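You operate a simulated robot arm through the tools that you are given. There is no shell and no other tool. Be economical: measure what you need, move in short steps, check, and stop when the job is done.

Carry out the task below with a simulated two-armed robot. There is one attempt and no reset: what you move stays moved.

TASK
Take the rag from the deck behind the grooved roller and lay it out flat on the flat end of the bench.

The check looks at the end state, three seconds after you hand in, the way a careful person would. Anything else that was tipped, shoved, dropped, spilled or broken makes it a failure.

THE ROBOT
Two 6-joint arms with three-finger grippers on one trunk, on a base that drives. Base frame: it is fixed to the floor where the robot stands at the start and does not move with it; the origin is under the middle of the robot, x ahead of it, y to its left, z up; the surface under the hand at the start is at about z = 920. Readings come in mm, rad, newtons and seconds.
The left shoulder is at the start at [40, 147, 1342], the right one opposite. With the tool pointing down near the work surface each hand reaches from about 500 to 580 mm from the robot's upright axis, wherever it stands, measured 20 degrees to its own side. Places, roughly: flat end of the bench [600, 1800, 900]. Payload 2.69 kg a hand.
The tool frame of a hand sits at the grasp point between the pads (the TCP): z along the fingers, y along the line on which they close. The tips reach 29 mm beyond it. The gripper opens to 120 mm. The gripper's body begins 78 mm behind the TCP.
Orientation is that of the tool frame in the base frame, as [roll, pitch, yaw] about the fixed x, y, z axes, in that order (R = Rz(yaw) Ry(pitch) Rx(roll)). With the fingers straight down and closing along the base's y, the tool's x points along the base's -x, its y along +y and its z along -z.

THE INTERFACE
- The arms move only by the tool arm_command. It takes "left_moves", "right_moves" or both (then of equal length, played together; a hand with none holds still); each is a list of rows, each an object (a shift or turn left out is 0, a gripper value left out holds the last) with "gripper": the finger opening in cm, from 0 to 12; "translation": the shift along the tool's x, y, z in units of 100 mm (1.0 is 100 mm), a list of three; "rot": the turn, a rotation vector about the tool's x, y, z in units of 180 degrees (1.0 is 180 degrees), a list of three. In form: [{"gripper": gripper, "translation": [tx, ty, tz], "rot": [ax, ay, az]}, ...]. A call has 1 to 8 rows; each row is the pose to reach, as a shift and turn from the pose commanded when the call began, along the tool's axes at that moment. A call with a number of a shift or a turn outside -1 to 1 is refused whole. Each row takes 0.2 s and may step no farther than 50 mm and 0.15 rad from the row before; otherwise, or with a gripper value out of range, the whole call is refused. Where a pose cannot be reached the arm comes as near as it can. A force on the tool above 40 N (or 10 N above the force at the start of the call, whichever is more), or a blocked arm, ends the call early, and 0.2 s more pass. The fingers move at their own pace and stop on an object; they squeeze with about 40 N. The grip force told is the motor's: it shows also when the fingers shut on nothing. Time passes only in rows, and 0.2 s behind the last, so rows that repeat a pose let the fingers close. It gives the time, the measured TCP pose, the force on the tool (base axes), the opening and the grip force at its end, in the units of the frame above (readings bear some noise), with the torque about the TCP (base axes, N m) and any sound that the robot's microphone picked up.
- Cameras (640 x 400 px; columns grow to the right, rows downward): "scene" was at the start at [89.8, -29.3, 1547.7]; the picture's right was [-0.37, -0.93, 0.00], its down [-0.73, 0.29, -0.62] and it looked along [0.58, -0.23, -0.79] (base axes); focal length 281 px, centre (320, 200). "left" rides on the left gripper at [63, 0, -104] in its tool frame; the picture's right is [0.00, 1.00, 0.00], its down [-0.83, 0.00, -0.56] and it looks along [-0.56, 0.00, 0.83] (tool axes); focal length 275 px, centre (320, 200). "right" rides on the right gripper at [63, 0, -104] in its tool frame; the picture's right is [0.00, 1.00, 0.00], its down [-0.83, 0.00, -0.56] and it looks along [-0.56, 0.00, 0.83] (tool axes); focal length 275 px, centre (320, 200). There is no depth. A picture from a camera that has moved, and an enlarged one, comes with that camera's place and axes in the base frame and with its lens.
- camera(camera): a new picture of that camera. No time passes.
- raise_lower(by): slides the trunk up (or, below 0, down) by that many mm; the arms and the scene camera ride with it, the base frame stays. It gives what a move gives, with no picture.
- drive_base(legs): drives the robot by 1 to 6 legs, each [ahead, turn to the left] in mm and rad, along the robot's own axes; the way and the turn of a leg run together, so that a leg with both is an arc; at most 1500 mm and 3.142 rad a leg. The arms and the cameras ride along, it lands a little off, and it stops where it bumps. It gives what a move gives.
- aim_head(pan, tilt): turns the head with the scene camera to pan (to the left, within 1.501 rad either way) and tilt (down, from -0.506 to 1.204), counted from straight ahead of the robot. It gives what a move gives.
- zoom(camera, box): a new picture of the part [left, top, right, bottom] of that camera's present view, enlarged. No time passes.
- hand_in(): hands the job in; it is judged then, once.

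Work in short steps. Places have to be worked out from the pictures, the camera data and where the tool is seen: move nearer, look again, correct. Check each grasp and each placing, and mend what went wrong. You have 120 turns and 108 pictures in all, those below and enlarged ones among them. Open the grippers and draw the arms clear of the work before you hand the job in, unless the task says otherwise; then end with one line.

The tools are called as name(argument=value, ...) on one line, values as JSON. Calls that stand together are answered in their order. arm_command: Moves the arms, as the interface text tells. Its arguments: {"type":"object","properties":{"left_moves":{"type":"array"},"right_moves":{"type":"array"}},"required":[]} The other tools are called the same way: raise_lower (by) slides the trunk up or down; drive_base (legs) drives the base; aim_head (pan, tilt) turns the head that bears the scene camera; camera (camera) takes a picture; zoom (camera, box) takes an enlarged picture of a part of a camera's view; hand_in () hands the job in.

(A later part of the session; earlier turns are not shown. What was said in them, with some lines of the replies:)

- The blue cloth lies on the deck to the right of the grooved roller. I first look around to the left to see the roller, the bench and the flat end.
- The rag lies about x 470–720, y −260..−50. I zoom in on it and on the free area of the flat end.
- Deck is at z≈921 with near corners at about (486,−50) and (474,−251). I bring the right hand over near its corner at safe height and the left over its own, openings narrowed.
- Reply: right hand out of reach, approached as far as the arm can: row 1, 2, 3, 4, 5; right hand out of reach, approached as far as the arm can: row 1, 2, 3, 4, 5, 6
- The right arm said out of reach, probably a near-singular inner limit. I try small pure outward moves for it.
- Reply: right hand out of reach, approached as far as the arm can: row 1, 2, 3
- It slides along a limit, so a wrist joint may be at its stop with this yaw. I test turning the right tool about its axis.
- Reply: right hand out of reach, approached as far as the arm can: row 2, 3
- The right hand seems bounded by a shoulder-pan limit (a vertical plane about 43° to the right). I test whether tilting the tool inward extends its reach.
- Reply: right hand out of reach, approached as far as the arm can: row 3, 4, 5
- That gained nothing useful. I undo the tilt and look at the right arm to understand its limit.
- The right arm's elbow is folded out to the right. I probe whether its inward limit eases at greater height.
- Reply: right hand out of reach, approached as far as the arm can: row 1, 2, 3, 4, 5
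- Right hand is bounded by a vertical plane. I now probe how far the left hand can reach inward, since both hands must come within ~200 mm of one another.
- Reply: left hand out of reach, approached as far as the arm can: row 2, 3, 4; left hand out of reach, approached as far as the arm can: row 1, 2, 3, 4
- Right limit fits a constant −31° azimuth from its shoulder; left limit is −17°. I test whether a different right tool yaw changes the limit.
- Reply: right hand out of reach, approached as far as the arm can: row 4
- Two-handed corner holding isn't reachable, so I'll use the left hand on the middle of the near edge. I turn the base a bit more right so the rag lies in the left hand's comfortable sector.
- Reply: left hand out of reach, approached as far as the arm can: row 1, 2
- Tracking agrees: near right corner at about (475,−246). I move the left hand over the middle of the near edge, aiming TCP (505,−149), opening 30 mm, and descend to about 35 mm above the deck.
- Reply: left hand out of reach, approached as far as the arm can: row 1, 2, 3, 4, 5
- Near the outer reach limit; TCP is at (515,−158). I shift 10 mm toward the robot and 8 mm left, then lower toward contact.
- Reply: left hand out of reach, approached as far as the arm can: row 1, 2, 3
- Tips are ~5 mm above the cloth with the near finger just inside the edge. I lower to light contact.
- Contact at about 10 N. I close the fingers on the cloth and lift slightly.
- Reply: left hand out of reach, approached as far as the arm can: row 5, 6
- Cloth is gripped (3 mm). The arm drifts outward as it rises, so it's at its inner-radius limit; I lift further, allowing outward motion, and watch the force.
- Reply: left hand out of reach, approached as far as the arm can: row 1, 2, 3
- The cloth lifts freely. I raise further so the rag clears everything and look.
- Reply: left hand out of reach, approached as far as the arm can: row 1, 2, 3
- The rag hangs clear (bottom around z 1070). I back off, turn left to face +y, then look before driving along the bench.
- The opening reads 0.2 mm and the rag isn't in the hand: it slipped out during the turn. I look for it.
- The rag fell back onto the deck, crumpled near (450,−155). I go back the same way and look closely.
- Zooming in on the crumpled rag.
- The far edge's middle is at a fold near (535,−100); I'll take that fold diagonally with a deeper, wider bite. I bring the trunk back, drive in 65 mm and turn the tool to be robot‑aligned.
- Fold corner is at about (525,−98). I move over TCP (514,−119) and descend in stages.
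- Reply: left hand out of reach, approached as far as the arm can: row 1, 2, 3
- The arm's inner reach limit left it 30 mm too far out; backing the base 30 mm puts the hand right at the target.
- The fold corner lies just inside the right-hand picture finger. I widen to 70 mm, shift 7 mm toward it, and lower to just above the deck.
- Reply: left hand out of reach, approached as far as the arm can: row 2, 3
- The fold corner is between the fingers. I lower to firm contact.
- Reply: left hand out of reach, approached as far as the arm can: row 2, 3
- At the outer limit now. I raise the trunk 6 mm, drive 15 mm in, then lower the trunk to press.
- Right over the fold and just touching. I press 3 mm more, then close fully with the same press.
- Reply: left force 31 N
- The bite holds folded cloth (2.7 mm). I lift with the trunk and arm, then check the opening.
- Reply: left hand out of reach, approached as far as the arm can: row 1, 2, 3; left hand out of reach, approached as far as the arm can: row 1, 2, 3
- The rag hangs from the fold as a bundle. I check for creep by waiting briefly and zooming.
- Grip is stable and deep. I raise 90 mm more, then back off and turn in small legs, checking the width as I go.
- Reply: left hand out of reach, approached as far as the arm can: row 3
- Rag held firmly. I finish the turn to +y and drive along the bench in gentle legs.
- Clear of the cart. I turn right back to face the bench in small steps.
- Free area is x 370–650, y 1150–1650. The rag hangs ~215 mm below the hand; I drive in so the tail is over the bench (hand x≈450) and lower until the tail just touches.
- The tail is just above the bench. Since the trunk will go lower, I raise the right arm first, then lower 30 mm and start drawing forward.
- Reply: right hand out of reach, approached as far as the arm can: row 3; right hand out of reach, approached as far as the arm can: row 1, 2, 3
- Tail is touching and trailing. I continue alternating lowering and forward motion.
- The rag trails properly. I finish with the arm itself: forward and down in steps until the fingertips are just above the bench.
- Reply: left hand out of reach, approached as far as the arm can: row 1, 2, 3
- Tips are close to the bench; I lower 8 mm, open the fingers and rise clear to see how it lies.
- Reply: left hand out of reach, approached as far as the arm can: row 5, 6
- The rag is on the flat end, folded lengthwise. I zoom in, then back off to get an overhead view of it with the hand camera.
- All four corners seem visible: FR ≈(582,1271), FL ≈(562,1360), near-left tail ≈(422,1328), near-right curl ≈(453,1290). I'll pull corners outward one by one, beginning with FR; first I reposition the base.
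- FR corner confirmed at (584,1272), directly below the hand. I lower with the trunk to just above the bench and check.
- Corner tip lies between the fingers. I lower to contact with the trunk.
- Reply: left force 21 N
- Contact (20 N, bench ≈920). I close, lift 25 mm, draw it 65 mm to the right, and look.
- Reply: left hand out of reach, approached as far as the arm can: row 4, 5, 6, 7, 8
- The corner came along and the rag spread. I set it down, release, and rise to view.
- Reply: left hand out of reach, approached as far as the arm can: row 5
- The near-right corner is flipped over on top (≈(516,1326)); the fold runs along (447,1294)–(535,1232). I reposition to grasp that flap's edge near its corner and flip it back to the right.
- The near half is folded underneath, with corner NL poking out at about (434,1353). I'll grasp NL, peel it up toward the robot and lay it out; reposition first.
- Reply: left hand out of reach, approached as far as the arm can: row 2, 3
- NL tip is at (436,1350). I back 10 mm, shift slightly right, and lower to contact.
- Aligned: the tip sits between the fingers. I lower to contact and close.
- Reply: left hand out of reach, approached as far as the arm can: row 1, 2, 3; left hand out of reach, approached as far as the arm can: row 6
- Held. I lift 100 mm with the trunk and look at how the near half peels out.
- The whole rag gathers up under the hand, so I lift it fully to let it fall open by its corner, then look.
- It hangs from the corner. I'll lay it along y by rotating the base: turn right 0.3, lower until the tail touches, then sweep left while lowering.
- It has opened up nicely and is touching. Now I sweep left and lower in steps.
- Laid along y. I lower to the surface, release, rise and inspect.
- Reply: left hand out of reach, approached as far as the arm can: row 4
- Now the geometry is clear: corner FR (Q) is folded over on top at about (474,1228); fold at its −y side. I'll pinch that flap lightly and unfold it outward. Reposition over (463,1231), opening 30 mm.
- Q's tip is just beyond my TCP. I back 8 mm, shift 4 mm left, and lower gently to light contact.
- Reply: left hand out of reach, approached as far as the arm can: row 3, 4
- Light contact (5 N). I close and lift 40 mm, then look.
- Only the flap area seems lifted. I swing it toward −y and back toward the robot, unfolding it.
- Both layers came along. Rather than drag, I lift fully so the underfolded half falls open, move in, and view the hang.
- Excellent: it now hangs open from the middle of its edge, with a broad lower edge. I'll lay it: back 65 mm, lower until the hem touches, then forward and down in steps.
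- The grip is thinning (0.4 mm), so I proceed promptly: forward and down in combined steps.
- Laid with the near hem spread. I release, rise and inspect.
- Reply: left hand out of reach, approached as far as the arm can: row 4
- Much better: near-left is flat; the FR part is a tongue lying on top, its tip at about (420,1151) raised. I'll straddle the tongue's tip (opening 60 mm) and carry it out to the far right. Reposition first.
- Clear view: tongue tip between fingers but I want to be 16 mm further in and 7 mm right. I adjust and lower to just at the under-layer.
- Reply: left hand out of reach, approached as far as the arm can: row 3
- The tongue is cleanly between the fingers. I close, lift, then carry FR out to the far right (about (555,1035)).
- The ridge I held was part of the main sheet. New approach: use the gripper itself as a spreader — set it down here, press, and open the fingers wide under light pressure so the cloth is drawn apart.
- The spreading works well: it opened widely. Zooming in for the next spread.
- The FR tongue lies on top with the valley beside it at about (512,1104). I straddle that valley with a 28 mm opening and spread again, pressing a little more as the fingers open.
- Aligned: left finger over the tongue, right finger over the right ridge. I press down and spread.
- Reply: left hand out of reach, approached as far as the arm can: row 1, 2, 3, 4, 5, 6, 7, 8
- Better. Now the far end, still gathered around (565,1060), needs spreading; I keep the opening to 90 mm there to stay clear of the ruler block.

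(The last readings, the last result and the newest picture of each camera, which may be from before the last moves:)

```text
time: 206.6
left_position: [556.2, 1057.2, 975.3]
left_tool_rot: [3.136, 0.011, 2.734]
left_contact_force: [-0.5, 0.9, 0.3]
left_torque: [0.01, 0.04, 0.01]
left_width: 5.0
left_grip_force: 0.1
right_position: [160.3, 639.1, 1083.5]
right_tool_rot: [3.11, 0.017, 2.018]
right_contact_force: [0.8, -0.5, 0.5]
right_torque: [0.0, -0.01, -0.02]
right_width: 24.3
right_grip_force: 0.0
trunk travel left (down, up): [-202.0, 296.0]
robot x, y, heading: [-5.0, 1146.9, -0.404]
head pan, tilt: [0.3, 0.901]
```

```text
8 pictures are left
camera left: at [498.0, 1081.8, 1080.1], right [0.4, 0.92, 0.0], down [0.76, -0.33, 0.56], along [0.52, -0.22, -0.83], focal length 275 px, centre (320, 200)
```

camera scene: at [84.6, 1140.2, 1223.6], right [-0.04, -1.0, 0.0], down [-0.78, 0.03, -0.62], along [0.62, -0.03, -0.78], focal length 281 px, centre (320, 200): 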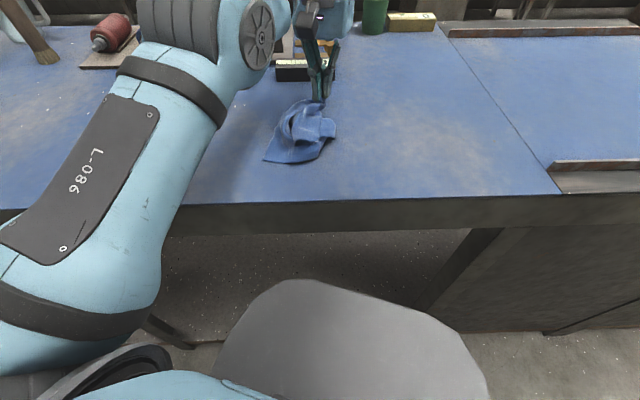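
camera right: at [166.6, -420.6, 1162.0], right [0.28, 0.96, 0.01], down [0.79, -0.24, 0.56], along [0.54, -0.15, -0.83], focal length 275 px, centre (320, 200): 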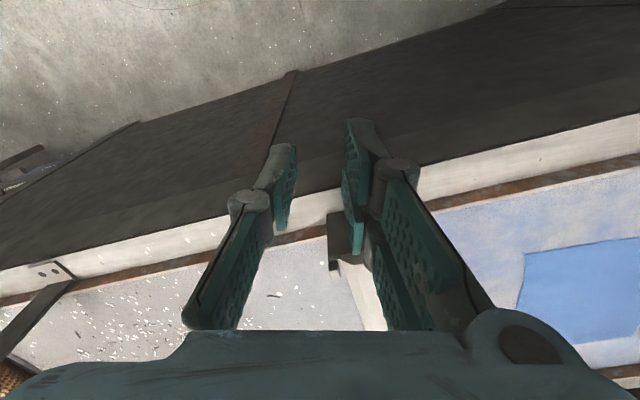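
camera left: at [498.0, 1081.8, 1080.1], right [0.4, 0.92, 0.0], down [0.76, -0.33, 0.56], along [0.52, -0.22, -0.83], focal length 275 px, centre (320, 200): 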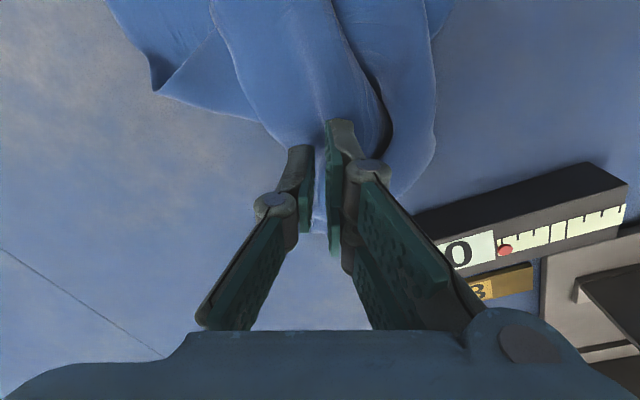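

I shift 25 mm left so the fingers straddle the valley (28 mm opening), then press and spread to 85 mm.

arm_command(left_moves=[{"gripper": 2.8, "translation": [0, 0.25, 0]}, {"gripper": 2.8, "translation": [0, 0.25, 0.14]}, {"gripper": 2.8, "translation": [0, 0.25, 0.24]}, {"gripper": 2.8, "translation": [0, 0.25, 0.28]}, {"gripper": 4.5, "translation": [0, 0.25, 0.3]}, {"gripper": 6.5, "translation": [0, 0.25, 0.32]}, {"gripper": 8.5, "translation": [0, 0.25, 0.35]}, {"gripper": 8.5, "translation": [0, 0.25, 0.36]}])

raise_lower(by=180)

drive_base(legs=[[-60, 0]])

camera(camera="left")

```text
time: 208.4
left_position: [573.6, 1075.2, 942.9]
left_tool_rot: [3.137, 0.009, 2.735]
left_contact_force: [-0.9, 1.0, 10.7]
left_torque: [0.3, -0.07, 0.07]
left_width: 86.4
left_grip_force: 4.4
left hand out of reach, approached as far as the arm can: row 2, 3, 4, 5, 6, 7, 8
right_position: [158.9, 639.2, 1084.1]
right_tool_rot: [3.109, 0.016, 2.018]
right_contact_force: [0.8, -0.4, 0.9]
right_torque: [0.0, 0.01, -0.01]
right_width: 23.9
right_grip_force: 0.0
trunk travel left (down, up): [-202.0, 296.0]
robot x, y, heading: [-3.5, 1148.2, -0.404]
head pan, tilt: [0.3, 0.901]
```

```text
time: 210.4
left_position: [575.0, 1076.1, 1121.3]
left_tool_rot: [3.138, 0.007, 2.735]
left_contact_force: [0.3, -1.1, 0.7]
left_torque: [0.0, -0.02, 0.03]
left_width: 85.1
left_grip_force: 0.0
right_position: [160.4, 641.3, 1261.8]
right_tool_rot: [3.111, 0.016, 2.019]
right_contact_force: [0.9, 0.6, -0.7]
right_torque: [-0.03, 0.0, -0.04]
right_width: 24.1
right_grip_force: 0.0
trunk travel left (down, up): [-382.0, 116.0]
robot x, y, heading: [-1.7, 1151.8, -0.404]
head pan, tilt: [0.3, 0.901]
```

```text
time: 211.4
left_position: [528.8, 1094.0, 1114.8]
left_tool_rot: [3.137, -0.001, 2.736]
left_contact_force: [0.9, -0.5, 0.4]
left_torque: [0.02, 0.12, -0.02]
left_width: 84.8
left_grip_force: 0.1
right_position: [115.4, 659.8, 1258.9]
right_tool_rot: [3.116, 0.008, 2.017]
right_contact_force: [0.6, -0.4, -0.1]
right_torque: [0.06, 0.09, 0.02]
right_width: 24.1
right_grip_force: 0.2
trunk travel left (down, up): [-382.0, 116.0]
robot x, y, heading: [-63.3, 1171.6, -0.405]
head pan, tilt: [0.3, 0.901]
```

```text
7 pictures are left
camera left: at [470.8, 1119.4, 1220.9], right [0.4, 0.92, 0.0], down [0.76, -0.34, 0.55], along [0.51, -0.22, -0.83], focal length 275 px, centre (320, 200)
```

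left: 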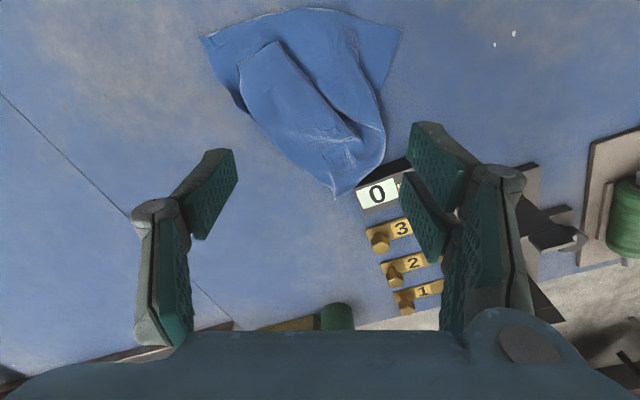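

Huge improvement: only a strip (~55 mm) along the right side is still folded over on top, its free edge passing right under the hand. I turn the fingers square to that fold, and spread across the strip's free edge to push it outward.

arm_command(left_moves=[{"gripper": 6, "rot": [0, 0, -0.045]}, {"gripper": 4, "rot": [0, 0, -0.09]}, {"gripper": 2.8, "rot": [0, 0, -0.135]}, {"gripper": 2.8, "rot": [0, 0, -0.18]}, {"gripper": 2.8, "rot": [0, 0, -0.22]}])

raise_lower(by=-145)

camera(camera="left")

```text
time: 212.6
left_position: [521.2, 1098.2, 1121.2]
left_tool_rot: [-3.139, 0.008, -2.856]
left_contact_force: [0.4, -0.3, -0.1]
left_torque: [0.01, 0.01, -0.03]
left_width: 28.1
left_grip_force: 0.0
right_position: [105.4, 662.8, 1261.8]
right_tool_rot: [3.109, 0.014, 2.017]
right_contact_force: [0.0, -0.3, 0.3]
right_torque: [-0.04, 0.01, -0.05]
right_width: 24.1
right_grip_force: 0.0
trunk travel left (down, up): [-382.0, 116.0]
robot x, y, heading: [-62.9, 1169.1, -0.403]
head pan, tilt: [0.3, 0.901]
```

```text
time: 214.3
left_position: [520.0, 1097.9, 976.9]
left_tool_rot: [-3.139, 0.009, -2.856]
left_contact_force: [-0.5, -0.1, -0.1]
left_torque: [0.0, -0.01, -0.03]
left_width: 28.0
left_grip_force: 0.0
right_position: [105.7, 663.6, 1117.9]
right_tool_rot: [3.11, 0.018, 2.018]
right_contact_force: [0.0, -1.0, 0.1]
right_torque: [0.0, -0.04, 0.01]
right_width: 24.2
right_grip_force: 0.0
trunk travel left (down, up): [-237.0, 261.0]
robot x, y, heading: [-62.3, 1169.7, -0.402]
head pan, tilt: [0.3, 0.901]
```

```text
6 pictures are left
camera left: at [458.5, 1080.9, 1081.5], right [-0.28, 0.96, 0.0], down [0.79, 0.23, 0.56], along [0.54, 0.15, -0.83], focal length 275 px, centre (320, 200)
```

left: 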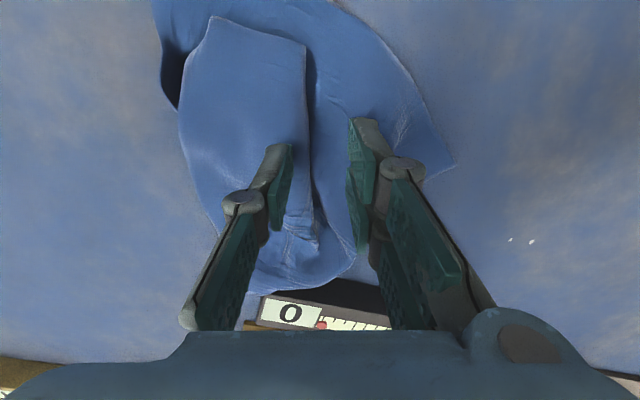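

Left finger is over the strip's free edge, right finger on the base layer. I press and spread fully.

arm_command(left_moves=[{"gripper": 2.8, "translation": [0, 0, 0.14]}, {"gripper": 2.8, "translation": [0, 0, 0.24]}, {"gripper": 2.8, "translation": [0, 0, 0.28]}, {"gripper": 4.5, "translation": [0, 0, 0.3]}, {"gripper": 6.5, "translation": [0, 0, 0.32]}, {"gripper": 8.5, "translation": [0, 0, 0.36]}, {"gripper": 10.5, "translation": [0, 0, 0.42]}, {"gripper": 12, "translation": [0, 0, 0.48]}])

raise_lower(by=80)

camera(camera="left")

```text
time: 216.1
left_position: [523.5, 1096.1, 931.3]
left_tool_rot: [-3.14, 0.009, -2.859]
left_contact_force: [3.2, 0.6, 11.3]
left_torque: [0.07, 0.1, -0.05]
left_width: 121.0
left_grip_force: 5.6
left hand out of reach, approached as far as the arm can: row 3, 4, 5, 6, 7, 8
right_position: [103.2, 663.9, 1118.5]
right_tool_rot: [3.108, 0.016, 2.018]
right_contact_force: [-0.8, -0.3, -0.7]
right_torque: [0.0, -0.04, -0.01]
right_width: 23.9
right_grip_force: 0.0
trunk travel left (down, up): [-237.0, 261.0]
robot x, y, heading: [-61.4, 1173.3, -0.404]
head pan, tilt: [0.3, 0.901]
```

```text
time: 217.2
left_position: [524.2, 1095.2, 1008.5]
left_tool_rot: [3.141, 0.008, -2.856]
left_contact_force: [-0.2, 0.4, 0.0]
left_torque: [-0.03, 0.0, -0.01]
left_width: 120.2
left_grip_force: 0.0
right_position: [105.0, 663.5, 1198.1]
right_tool_rot: [3.111, 0.015, 2.018]
right_contact_force: [0.2, -0.9, -0.4]
right_torque: [-0.01, -0.02, 0.0]
right_width: 24.1
right_grip_force: 0.1
trunk travel left (down, up): [-317.0, 181.0]
robot x, y, heading: [-61.9, 1173.7, -0.402]
head pan, tilt: [0.3, 0.901]
```

```text
5 pictures are left
camera left: at [463.3, 1078.6, 1113.0], right [-0.28, 0.96, 0.0], down [0.8, 0.23, 0.56], along [0.54, 0.16, -0.83], focal length 275 px, centre (320, 200)
```

left: 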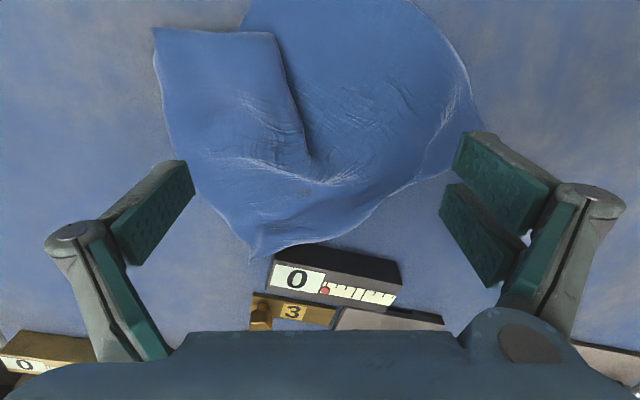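

The sheet is now broad and flat, with a ~65 mm strip still turned over on the right. I spread once more nearer its corner, with the main sheet now taut.

drive_base(legs=[[-22, 0]])

arm_command(left_moves=[{"gripper": 8, "translation": [0, -0.18, 0]}, {"gripper": 5, "translation": [0, -0.36, 0]}, {"gripper": 2.6, "translation": [0, -0.36, 0.15]}, {"gripper": 2.6, "translation": [0, -0.36, 0.3]}])

camera(camera="left")

```text
time: 218.0
left_position: [508.9, 1102.6, 1004.7]
left_tool_rot: [3.137, 0.003, -2.858]
left_contact_force: [1.2, 0.0, -0.7]
left_torque: [0.01, 0.05, 0.04]
left_width: 120.2
left_grip_force: 0.0
right_position: [91.5, 670.1, 1194.8]
right_tool_rot: [3.114, 0.012, 2.02]
right_contact_force: [1.6, -0.9, -0.8]
right_torque: [0.03, 0.06, 0.0]
right_width: 23.8
right_grip_force: 0.0
trunk travel left (down, up): [-317.0, 181.0]
robot x, y, heading: [-83.4, 1180.5, -0.404]
head pan, tilt: [0.3, 0.901]
```

```text
time: 219.0
left_position: [495.0, 1085.0, 981.5]
left_tool_rot: [-3.142, 0.004, -2.856]
left_contact_force: [0.3, 0.5, -0.9]
left_torque: [-0.02, 0.01, 0.01]
left_width: 26.0
left_grip_force: 0.1
left hand out of reach, approached as far as the arm can: row 1, 2, 3, 4
right_position: [84.6, 672.2, 1197.5]
right_tool_rot: [3.109, 0.016, 2.02]
right_contact_force: [-0.1, 0.6, -0.4]
right_torque: [0.01, -0.01, -0.02]
right_width: 23.9
right_grip_force: 0.1
trunk travel left (down, up): [-317.0, 181.0]
robot x, y, heading: [-83.4, 1180.2, -0.405]
head pan, tilt: [0.3, 0.901]
```

```text
4 pictures are left
camera left: at [433.4, 1066.7, 1086.6], right [-0.28, 0.96, 0.0], down [0.8, 0.23, 0.56], along [0.54, 0.16, -0.83], focal length 275 px, centre (320, 200)
```

left: 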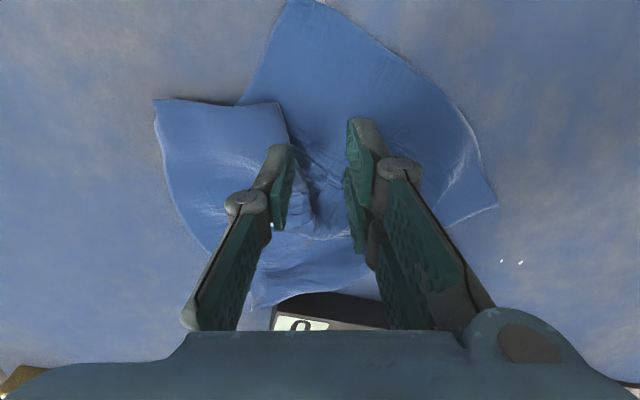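

The fourth corner is a puffed flap at picture (278,102). As the "tongue" grasp worked without pressing, I'll pinch this flap's raised corner hovering just above the base layer. I align via a small base turn.

drive_base(legs=[[0, -0.06], [8, 0]])

arm_command(left_moves=[{"gripper": 3.8}, {"gripper": 3.8}])

raise_lower(by=-15)

camera(camera="left")

```text
time: 220.2
left_position: [493.1, 1046.1, 982.7]
left_tool_rot: [-3.14, 0.008, -2.917]
left_contact_force: [0.5, -0.3, 0.1]
left_torque: [-0.03, -0.03, 0.0]
left_width: 26.0
left_grip_force: 0.0
right_position: [58.6, 659.7, 1197.0]
right_tool_rot: [3.109, 0.016, 1.96]
right_contact_force: [-0.4, 0.2, 0.6]
right_torque: [0.02, 0.0, -0.03]
right_width: 24.1
right_grip_force: 0.1
trunk travel left (down, up): [-317.0, 181.0]
robot x, y, heading: [-75.8, 1176.9, -0.462]
head pan, tilt: [0.3, 0.901]
```

```text
time: 220.8
left_position: [495.1, 1045.7, 981.9]
left_tool_rot: [3.141, 0.008, -2.917]
left_contact_force: [-0.5, -0.6, -0.1]
left_torque: [-0.02, 0.0, -0.01]
left_width: 37.9
left_grip_force: 0.1
right_position: [60.5, 660.0, 1196.9]
right_tool_rot: [3.11, 0.015, 1.961]
right_contact_force: [-0.4, 0.4, 0.4]
right_torque: [0.0, 0.0, 0.0]
right_width: 23.8
right_grip_force: 0.1
trunk travel left (down, up): [-317.0, 181.0]
robot x, y, heading: [-72.7, 1178.6, -0.459]
head pan, tilt: [0.3, 0.901]
```

```text
time: 221.4
left_position: [496.0, 1045.6, 966.4]
left_tool_rot: [3.141, 0.007, -2.918]
left_contact_force: [0.1, -0.4, 0.9]
left_torque: [0.02, -0.01, -0.01]
left_width: 38.0
left_grip_force: 0.0
right_position: [62.5, 658.1, 1182.1]
right_tool_rot: [3.11, 0.015, 1.958]
right_contact_force: [0.3, -0.2, -0.5]
right_torque: [-0.01, 0.0, -0.03]
right_width: 24.2
right_grip_force: 0.1
trunk travel left (down, up): [-302.0, 196.0]
robot x, y, heading: [-76.0, 1178.3, -0.466]
head pan, tilt: [0.3, 0.901]
```

```text
3 pictures are left
camera left: at [433.2, 1032.1, 1071.6], right [-0.22, 0.98, 0.0], down [0.81, 0.18, 0.56], along [0.55, 0.12, -0.83], focal length 275 px, centre (320, 200)
```

left: 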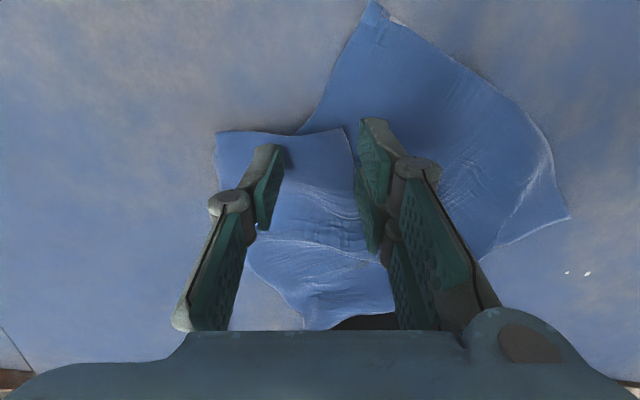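

Aligned: the flap's corner is between the fingers. I lower 7 mm without pressing, close, and lift slightly.

arm_command(left_moves=[{"gripper": 4.2, "translation": [0, 0.04, 0]}, {"gripper": 4.2, "translation": [0, 0.04, 0.05]}, {"gripper": 4.2, "translation": [0, 0.04, 0.09]}, {"gripper": 2.5, "translation": [0, 0.04, 0.09]}, {"gripper": 0, "translation": [0, 0.04, 0.09]}, {"gripper": 0, "translation": [0, 0.04, 0.09]}, {"gripper": 0, "translation": [0, 0.04, 0.09]}])

raise_lower(by=30)

```text
time: 223.0
left_position: [496.6, 1049.4, 957.6]
left_tool_rot: [3.139, 0.004, -2.916]
left_contact_force: [-0.2, 1.3, -0.9]
left_torque: [0.15, 0.04, 0.02]
left_width: 3.6
left_grip_force: 34.5
right_position: [62.3, 659.4, 1182.5]
right_tool_rot: [3.111, 0.016, 1.96]
right_contact_force: [0.0, -0.3, 0.3]
right_torque: [0.02, 0.0, 0.0]
right_width: 24.1
right_grip_force: 0.1
trunk travel left (down, up): [-302.0, 196.0]
robot x, y, heading: [-77.1, 1178.3, -0.46]
head pan, tilt: [0.3, 0.901]
```

```text
time: 223.8
left_position: [496.1, 1049.4, 987.6]
left_tool_rot: [3.14, 0.005, -2.917]
left_contact_force: [-0.5, 0.3, 0.6]
left_torque: [-0.01, 0.0, 0.03]
left_width: 2.0
left_grip_force: 30.7
right_position: [62.3, 659.8, 1211.9]
right_tool_rot: [3.11, 0.016, 1.961]
right_contact_force: [0.2, -0.2, -0.3]
right_torque: [0.01, -0.02, -0.02]
right_width: 23.7
right_grip_force: 0.1
trunk travel left (down, up): [-332.0, 166.0]
robot x, y, heading: [-75.0, 1175.6, -0.462]
head pan, tilt: [0.3, 0.901]
```

Held. I carry the corner outward to the right (about 120 mm) at low height, then lower and release.

drive_base(legs=[[0, -0.08], [30, 0], [0, -0.08], [38, 0]])

raise_lower(by=-33)

camera(camera="left")

```text
time: 226.1
left_position: [519.7, 925.4, 993.0]
left_tool_rot: [-3.138, 0.01, -3.076]
left_contact_force: [-1.0, 0.7, 0.4]
left_torque: [-0.15, -0.07, 0.03]
left_width: 2.1
left_grip_force: 29.5
right_position: [28.4, 610.3, 1214.5]
right_tool_rot: [3.108, 0.023, 1.799]
right_contact_force: [0.1, 0.4, 0.1]
right_torque: [-0.07, -0.07, 0.01]
right_width: 23.9
right_grip_force: 0.1
trunk travel left (down, up): [-332.0, 166.0]
robot x, y, heading: [-18.2, 1135.6, -0.622]
head pan, tilt: [0.3, 0.901]
```

```text
time: 226.8
left_position: [524.8, 922.4, 955.1]
left_tool_rot: [3.139, 0.006, -3.077]
left_contact_force: [0.0, -0.2, 2.4]
left_torque: [-0.12, -0.01, 0.01]
left_width: 1.9
left_grip_force: 30.8
right_position: [32.9, 606.0, 1178.1]
right_tool_rot: [3.11, 0.016, 1.799]
right_contact_force: [0.5, 0.2, 0.7]
right_torque: [0.0, 0.0, -0.03]
right_width: 23.9
right_grip_force: 0.0
trunk travel left (down, up): [-299.0, 199.0]
robot x, y, heading: [-14.4, 1135.5, -0.621]
head pan, tilt: [0.3, 0.901]
```

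```text
2 pictures are left
camera left: at [460.9, 918.4, 1059.8], right [-0.06, 1.0, 0.0], down [0.83, 0.05, 0.56], along [0.56, 0.03, -0.83], focal length 275 px, centre (320, 200)
```

left: 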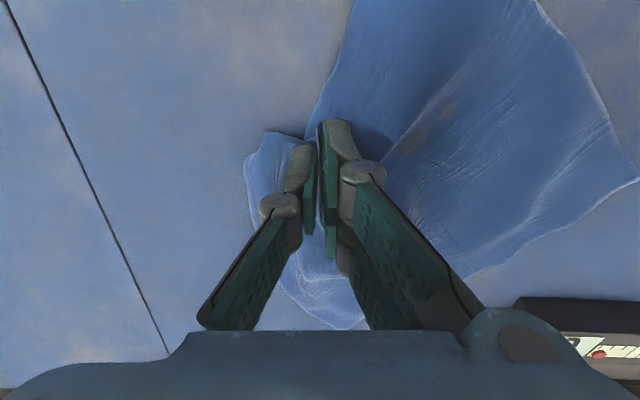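

The sheet is now stretched out with only a small ruffle at the fingers. I release by spreading under pressure to flatten it, then rise and check.

arm_command(left_moves=[{"gripper": 0, "translation": [0, 0, 0.06]}, {"gripper": 2, "translation": [0, 0, 0.08]}, {"gripper": 4, "translation": [0, 0, 0.1]}, {"gripper": 6, "translation": [0, 0, 0.12]}, {"gripper": 8, "translation": [0, 0, 0.15]}, {"gripper": 10, "translation": [0, 0, 0.19]}, {"gripper": 12, "translation": [0, 0, 0.25]}, {"gripper": 12, "translation": [0, 0, 0.25]}])

raise_lower(by=180)

drive_base(legs=[[-60, 0.1]])

camera(camera="left")

```text
time: 228.6
left_position: [524.0, 922.7, 930.0]
left_tool_rot: [3.139, 0.005, -3.076]
left_contact_force: [-1.3, 0.4, 10.6]
left_torque: [0.21, 0.04, 0.0]
left_width: 121.6
left_grip_force: 5.9
right_position: [33.3, 607.4, 1177.6]
right_tool_rot: [3.108, 0.015, 1.799]
right_contact_force: [0.0, 0.2, 0.1]
right_torque: [-0.01, -0.01, -0.02]
right_width: 24.1
right_grip_force: 0.1
trunk travel left (down, up): [-299.0, 199.0]
robot x, y, heading: [-18.5, 1137.9, -0.624]
head pan, tilt: [0.3, 0.901]
```

```text
time: 230.6
left_position: [525.2, 921.4, 1110.5]
left_tool_rot: [3.141, 0.004, -3.077]
left_contact_force: [0.4, 0.1, -0.3]
left_torque: [0.02, 0.0, -0.01]
left_width: 120.0
left_grip_force: 0.1
right_position: [33.9, 606.5, 1359.3]
right_tool_rot: [3.11, 0.016, 1.798]
right_contact_force: [-1.0, 0.7, -1.5]
right_torque: [0.03, 0.01, -0.03]
right_width: 24.3
right_grip_force: 0.0
trunk travel left (down, up): [-479.0, 19.0]
robot x, y, heading: [-19.7, 1137.3, -0.625]
head pan, tilt: [0.3, 0.901]
```

```text
time: 231.6
left_position: [500.5, 1002.9, 1104.5]
left_tool_rot: [3.131, -0.002, -2.978]
left_contact_force: [1.0, -1.0, -0.2]
left_torque: [0.1, 0.09, 0.02]
left_width: 119.8
left_grip_force: 0.0
right_position: [45.8, 637.5, 1354.2]
right_tool_rot: [3.116, 0.006, 1.899]
right_contact_force: [1.3, -0.5, -0.1]
right_torque: [0.1, 0.08, -0.01]
right_width: 24.2
right_grip_force: 0.0
trunk travel left (down, up): [-479.0, 19.0]
robot x, y, heading: [-71.4, 1168.6, -0.522]
head pan, tilt: [0.3, 0.901]
```

```text
1 pictures are left
camera left: at [438.7, 991.7, 1210.2], right [-0.16, 0.99, 0.01], down [0.82, 0.13, 0.55], along [0.55, 0.1, -0.83], focal length 275 px, centre (320, 200)
```

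left: 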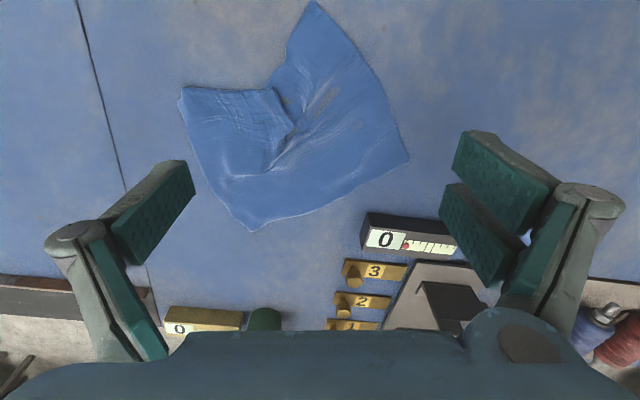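

Nearly flat now: all four corners are out, with one pleat left at the near edge around (520,968). I straddle that pleat and spread it.

drive_base(legs=[[0, -0.037], [33, 0]])

arm_command(left_moves=[{"gripper": 8}, {"gripper": 4}, {"gripper": 2}, {"gripper": 2}])

raise_lower(by=-140)

```text
time: 232.8
left_position: [509.0, 974.4, 1115.2]
left_tool_rot: [-3.14, 0.011, -3.015]
left_contact_force: [-2.1, 1.9, 0.8]
left_torque: [-0.04, -0.08, -0.02]
left_width: 120.0
left_grip_force: 0.0
right_position: [36.7, 630.4, 1361.0]
right_tool_rot: [3.105, 0.019, 1.86]
right_contact_force: [-0.7, 0.6, -0.2]
right_torque: [-0.02, -0.09, 0.04]
right_width: 23.9
right_grip_force: 0.1
trunk travel left (down, up): [-479.0, 19.0]
robot x, y, heading: [-41.9, 1148.9, -0.559]
head pan, tilt: [0.3, 0.901]
```

```text
time: 233.8
left_position: [514.6, 970.6, 1110.0]
left_tool_rot: [3.139, 0.003, -3.017]
left_contact_force: [-0.1, -0.1, 0.4]
left_torque: [0.0, 0.01, -0.01]
left_width: 19.9
left_grip_force: 0.2
right_position: [45.5, 626.8, 1359.3]
right_tool_rot: [3.11, 0.014, 1.862]
right_contact_force: [0.3, -1.1, -0.2]
right_torque: [0.02, 0.03, 0.01]
right_width: 23.7
right_grip_force: 0.1
trunk travel left (down, up): [-479.0, 19.0]
robot x, y, heading: [-41.4, 1155.2, -0.563]
head pan, tilt: [0.3, 0.901]
```

```text
time: 235.5
left_position: [514.5, 970.9, 969.3]
left_tool_rot: [3.14, 0.002, -3.017]
left_contact_force: [-0.9, -0.5, -0.8]
left_torque: [-0.03, 0.0, -0.02]
left_width: 20.0
left_grip_force: 0.0
right_position: [46.0, 626.3, 1217.2]
right_tool_rot: [3.11, 0.016, 1.861]
right_contact_force: [0.4, -0.4, 0.1]
right_torque: [-0.01, -0.02, -0.04]
right_width: 24.0
right_grip_force: 0.0
trunk travel left (down, up): [-339.0, 159.0]
robot x, y, heading: [-42.7, 1152.5, -0.564]
head pan, tilt: [0.3, 0.901]
```

Over the pleat. I press and spread to 110 mm, then rise well clear.

arm_command(left_moves=[{"gripper": 2, "translation": [0, 0, 0.12]}, {"gripper": 2, "translation": [0, 0, 0.21]}, {"gripper": 2, "translation": [0, 0, 0.24]}, {"gripper": 4, "translation": [0, 0, 0.25]}, {"gripper": 6, "translation": [0, 0, 0.26]}, {"gripper": 8, "translation": [0, 0, 0.29]}, {"gripper": 10, "translation": [0, 0, 0.33]}, {"gripper": 11, "translation": [0, 0, 0.37]}])

raise_lower(by=170)

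drive_base(legs=[[-60, 0]])

camera(camera="left")

```text
time: 237.3
left_position: [513.0, 973.4, 933.4]
left_tool_rot: [3.14, 0.007, -3.014]
left_contact_force: [-0.8, 2.2, 15.4]
left_torque: [0.48, 0.08, -0.02]
left_width: 111.0
left_grip_force: 10.1
right_position: [43.6, 627.2, 1220.0]
right_tool_rot: [3.109, 0.017, 1.864]
right_contact_force: [0.1, -0.4, -0.7]
right_torque: [0.03, 0.01, -0.03]
right_width: 23.9
right_grip_force: 0.0
trunk travel left (down, up): [-339.0, 159.0]
robot x, y, heading: [-40.9, 1155.1, -0.559]
head pan, tilt: [0.3, 0.901]
```

```text
time: 239.1
left_position: [514.5, 972.7, 1092.1]
left_tool_rot: [3.138, 0.002, -3.014]
left_contact_force: [-0.8, -0.3, -0.7]
left_torque: [0.0, 0.02, 0.0]
left_width: 110.5
left_grip_force: 0.1
right_position: [44.4, 627.2, 1377.3]
right_tool_rot: [3.111, 0.014, 1.862]
right_contact_force: [0.1, 0.0, -0.2]
right_torque: [0.0, 0.01, 0.01]
right_width: 24.0
right_grip_force: 0.0
right hand out of reach, approached as far as the arm can: row 1
trunk travel left (down, up): [-497.0, 0.0]
robot x, y, heading: [-44.3, 1157.1, -0.561]
head pan, tilt: [0.3, 0.901]
```

```text
time: 240.1
left_position: [472.1, 999.8, 1085.0]
left_tool_rot: [3.133, -0.003, -3.013]
left_contact_force: [1.1, -1.0, -0.8]
left_torque: [0.06, 0.07, 0.01]
left_width: 109.6
left_grip_force: 0.0
right_position: [6.8, 649.6, 1373.7]
right_tool_rot: [3.117, 0.007, 1.862]
right_contact_force: [0.6, -1.3, -0.3]
right_torque: [0.06, 0.11, -0.01]
right_width: 24.1
right_grip_force: 0.1
trunk travel left (down, up): [-497.0, 0.0]
robot x, y, heading: [-92.5, 1184.9, -0.562]
head pan, tilt: [0.3, 0.901]
```

```text
0 pictures are left
camera left: at [410.3, 990.6, 1190.2], right [-0.12, 0.99, 0.01], down [0.83, 0.1, 0.55], along [0.55, 0.08, -0.83], focal length 275 px, centre (320, 200)
```

left: 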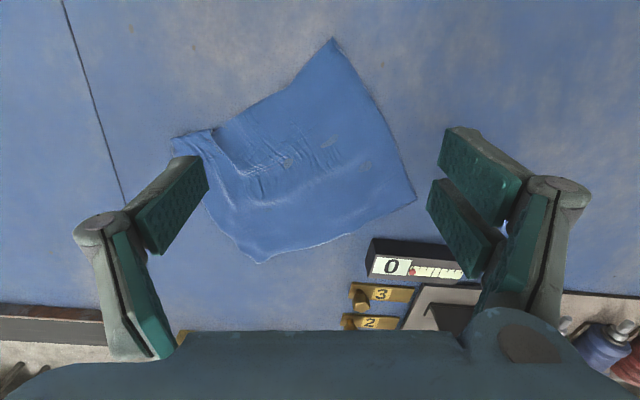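

Almost perfect; only a small overlap remains by the right corner, its edge centred near (538,912). No pictures remain, but by reckoning I do one more short spread there.

drive_base(legs=[[0, -0.072], [107, 0]])

arm_command(left_moves=[{"gripper": 8}, {"gripper": 4}, {"gripper": 2}, {"gripper": 2}, {"gripper": 2}])

```text
time: 241.7
left_position: [526.7, 909.3, 1098.1]
left_tool_rot: [-3.138, 0.011, -3.086]
left_contact_force: [-0.7, 0.6, 1.2]
left_torque: [-0.08, -0.14, -0.01]
left_width: 110.1
left_grip_force: 0.3
right_position: [30.4, 599.4, 1381.3]
right_tool_rot: [3.102, 0.024, 1.791]
right_contact_force: [-0.3, 0.1, 0.6]
right_torque: [-0.07, -0.1, 0.0]
right_width: 24.1
right_grip_force: 0.0
trunk travel left (down, up): [-497.0, 0.0]
robot x, y, heading: [-10.4, 1125.8, -0.63]
head pan, tilt: [0.3, 0.901]
```

```text
time: 242.9
left_position: [537.7, 901.1, 1091.3]
left_tool_rot: [3.138, 0.004, -3.086]
left_contact_force: [0.6, 0.7, 0.8]
left_torque: [-0.01, 0.02, 0.03]
left_width: 20.1
left_grip_force: 0.0
right_position: [42.5, 588.9, 1378.3]
right_tool_rot: [3.11, 0.013, 1.79]
right_contact_force: [0.6, 0.0, 0.2]
right_torque: [0.02, 0.05, -0.02]
right_width: 24.2
right_grip_force: 0.0
trunk travel left (down, up): [-497.0, 0.0]
robot x, y, heading: [-9.0, 1124.7, -0.63]
head pan, tilt: [0.3, 0.901]
```

TCP (538,901); I shift 11 mm left, lower with the trunk, and confirm position.

arm_command(left_moves=[{"gripper": 2, "translation": [0, 0.11, 0]}, {"gripper": 2, "translation": [0, 0.11, 0]}])

raise_lower(by=-122)

```text
time: 243.5
left_position: [534.7, 912.9, 1091.5]
left_tool_rot: [3.139, 0.004, -3.085]
left_contact_force: [0.0, -0.7, -0.7]
left_torque: [-0.01, 0.0, 0.02]
left_width: 20.3
left_grip_force: 0.0
right_position: [42.7, 591.0, 1377.3]
right_tool_rot: [3.109, 0.015, 1.79]
right_contact_force: [0.8, 0.3, -0.3]
right_torque: [-0.01, 0.01, 0.0]
right_width: 24.0
right_grip_force: 0.0
trunk travel left (down, up): [-497.0, 0.0]
robot x, y, heading: [-3.8, 1124.8, -0.63]
head pan, tilt: [0.3, 0.901]
```

```text
time: 245.1
left_position: [535.3, 912.8, 969.6]
left_tool_rot: [3.141, 0.006, -3.085]
left_contact_force: [0.1, 0.2, 0.9]
left_torque: [-0.02, -0.03, -0.01]
left_width: 20.2
left_grip_force: 0.1
right_position: [40.7, 589.7, 1255.6]
right_tool_rot: [3.109, 0.016, 1.792]
right_contact_force: [0.3, -0.8, 0.5]
right_torque: [0.02, -0.01, -0.02]
right_width: 23.9
right_grip_force: 0.1
trunk travel left (down, up): [-375.0, 122.0]
robot x, y, heading: [-5.8, 1125.2, -0.637]
head pan, tilt: [0.3, 0.901]
```

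On target. I press lightly, spread to 75 mm, lift off vertically and back well away.

arm_command(left_moves=[{"gripper": 2, "translation": [0, 0, 0.12]}, {"gripper": 2, "translation": [0, 0, 0.2]}, {"gripper": 2, "translation": [0, 0, 0.23]}, {"gripper": 3.5, "translation": [0, 0, 0.24]}, {"gripper": 5, "translation": [0, 0, 0.25]}, {"gripper": 6.5, "translation": [0, 0, 0.26]}, {"gripper": 7.5, "translation": [0, 0, 0.27]}, {"gripper": 7.5, "translation": [0, 0, 0.27]}])

raise_lower(by=120)

arm_command(left_moves=[{"translation": [0, 0, -0.4]}, {"translation": [0, 0, -0.8]}])

drive_base(legs=[[-250, 0]])

```text
time: 246.9
left_position: [532.2, 913.9, 942.4]
left_tool_rot: [3.14, 0.004, -3.085]
left_contact_force: [-0.3, 1.2, 8.8]
left_torque: [0.17, -0.01, 0.0]
left_width: 77.2
left_grip_force: 2.9
right_position: [38.4, 590.6, 1256.3]
right_tool_rot: [3.109, 0.016, 1.791]
right_contact_force: [0.1, -0.5, 0.7]
right_torque: [0.04, 0.0, -0.01]
right_width: 24.0
right_grip_force: 0.0
trunk travel left (down, up): [-375.0, 122.0]
robot x, y, heading: [-6.6, 1124.9, -0.628]
head pan, tilt: [0.3, 0.901]
```

```text
time: 248.4
left_position: [534.0, 913.8, 1063.6]
left_tool_rot: [3.139, 0.006, -3.086]
left_contact_force: [0.4, -0.6, 0.2]
left_torque: [-0.01, -0.02, 0.0]
left_width: 74.9
left_grip_force: 0.1
right_position: [40.4, 591.1, 1376.1]
right_tool_rot: [3.11, 0.016, 1.79]
right_contact_force: [-0.2, 0.4, 0.4]
right_torque: [-0.01, 0.03, 0.0]
right_width: 24.0
right_grip_force: 0.1
trunk travel left (down, up): [-495.0, 2.0]
robot x, y, heading: [-9.0, 1123.3, -0.634]
head pan, tilt: [0.3, 0.901]
```

```text
time: 249.0
left_position: [533.0, 913.8, 1144.4]
left_tool_rot: [3.14, 0.005, -3.084]
left_contact_force: [0.4, -0.6, 0.4]
left_torque: [0.0, -0.03, 0.02]
left_width: 75.0
left_grip_force: 0.0
right_position: [40.5, 591.3, 1375.4]
right_tool_rot: [3.109, 0.016, 1.789]
right_contact_force: [-0.8, -0.8, -0.4]
right_torque: [0.01, -0.04, 0.03]
right_width: 24.0
right_grip_force: 0.1
trunk travel left (down, up): [-495.0, 2.0]
robot x, y, heading: [-5.9, 1125.9, -0.632]
head pan, tilt: [0.3, 0.901]
```

```text
time: 250.8
left_position: [336.7, 1056.9, 1139.4]
left_tool_rot: [3.138, 0.003, -3.088]
left_contact_force: [0.6, 0.5, -0.2]
left_torque: [0.03, 0.05, 0.03]
left_width: 74.7
left_grip_force: 0.0
right_position: [-155.9, 734.8, 1374.0]
right_tool_rot: [3.112, 0.012, 1.79]
right_contact_force: [0.7, -0.3, 1.2]
right_torque: [0.0, 0.06, 0.0]
right_width: 24.0
right_grip_force: 0.0
trunk travel left (down, up): [-495.0, 2.0]
robot x, y, heading: [-208.5, 1268.7, -0.635]
head pan, tilt: [0.3, 0.901]
```

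The rag is spread out on the flat end, and both hands are open and clear of the bench. I hand in.

hand_in()

```text
The job is handed in.
```

I moved the rag onto the flat end of the bench and spread it out. The last picture showed it nearly flat, with one small overlap by its right corner. I did one more short spread there after the pictures ran out, so I have not seen whether that overlap is gone. I saw and heard no sign that anything else was moved, and both hands were open and clear when I handed in.
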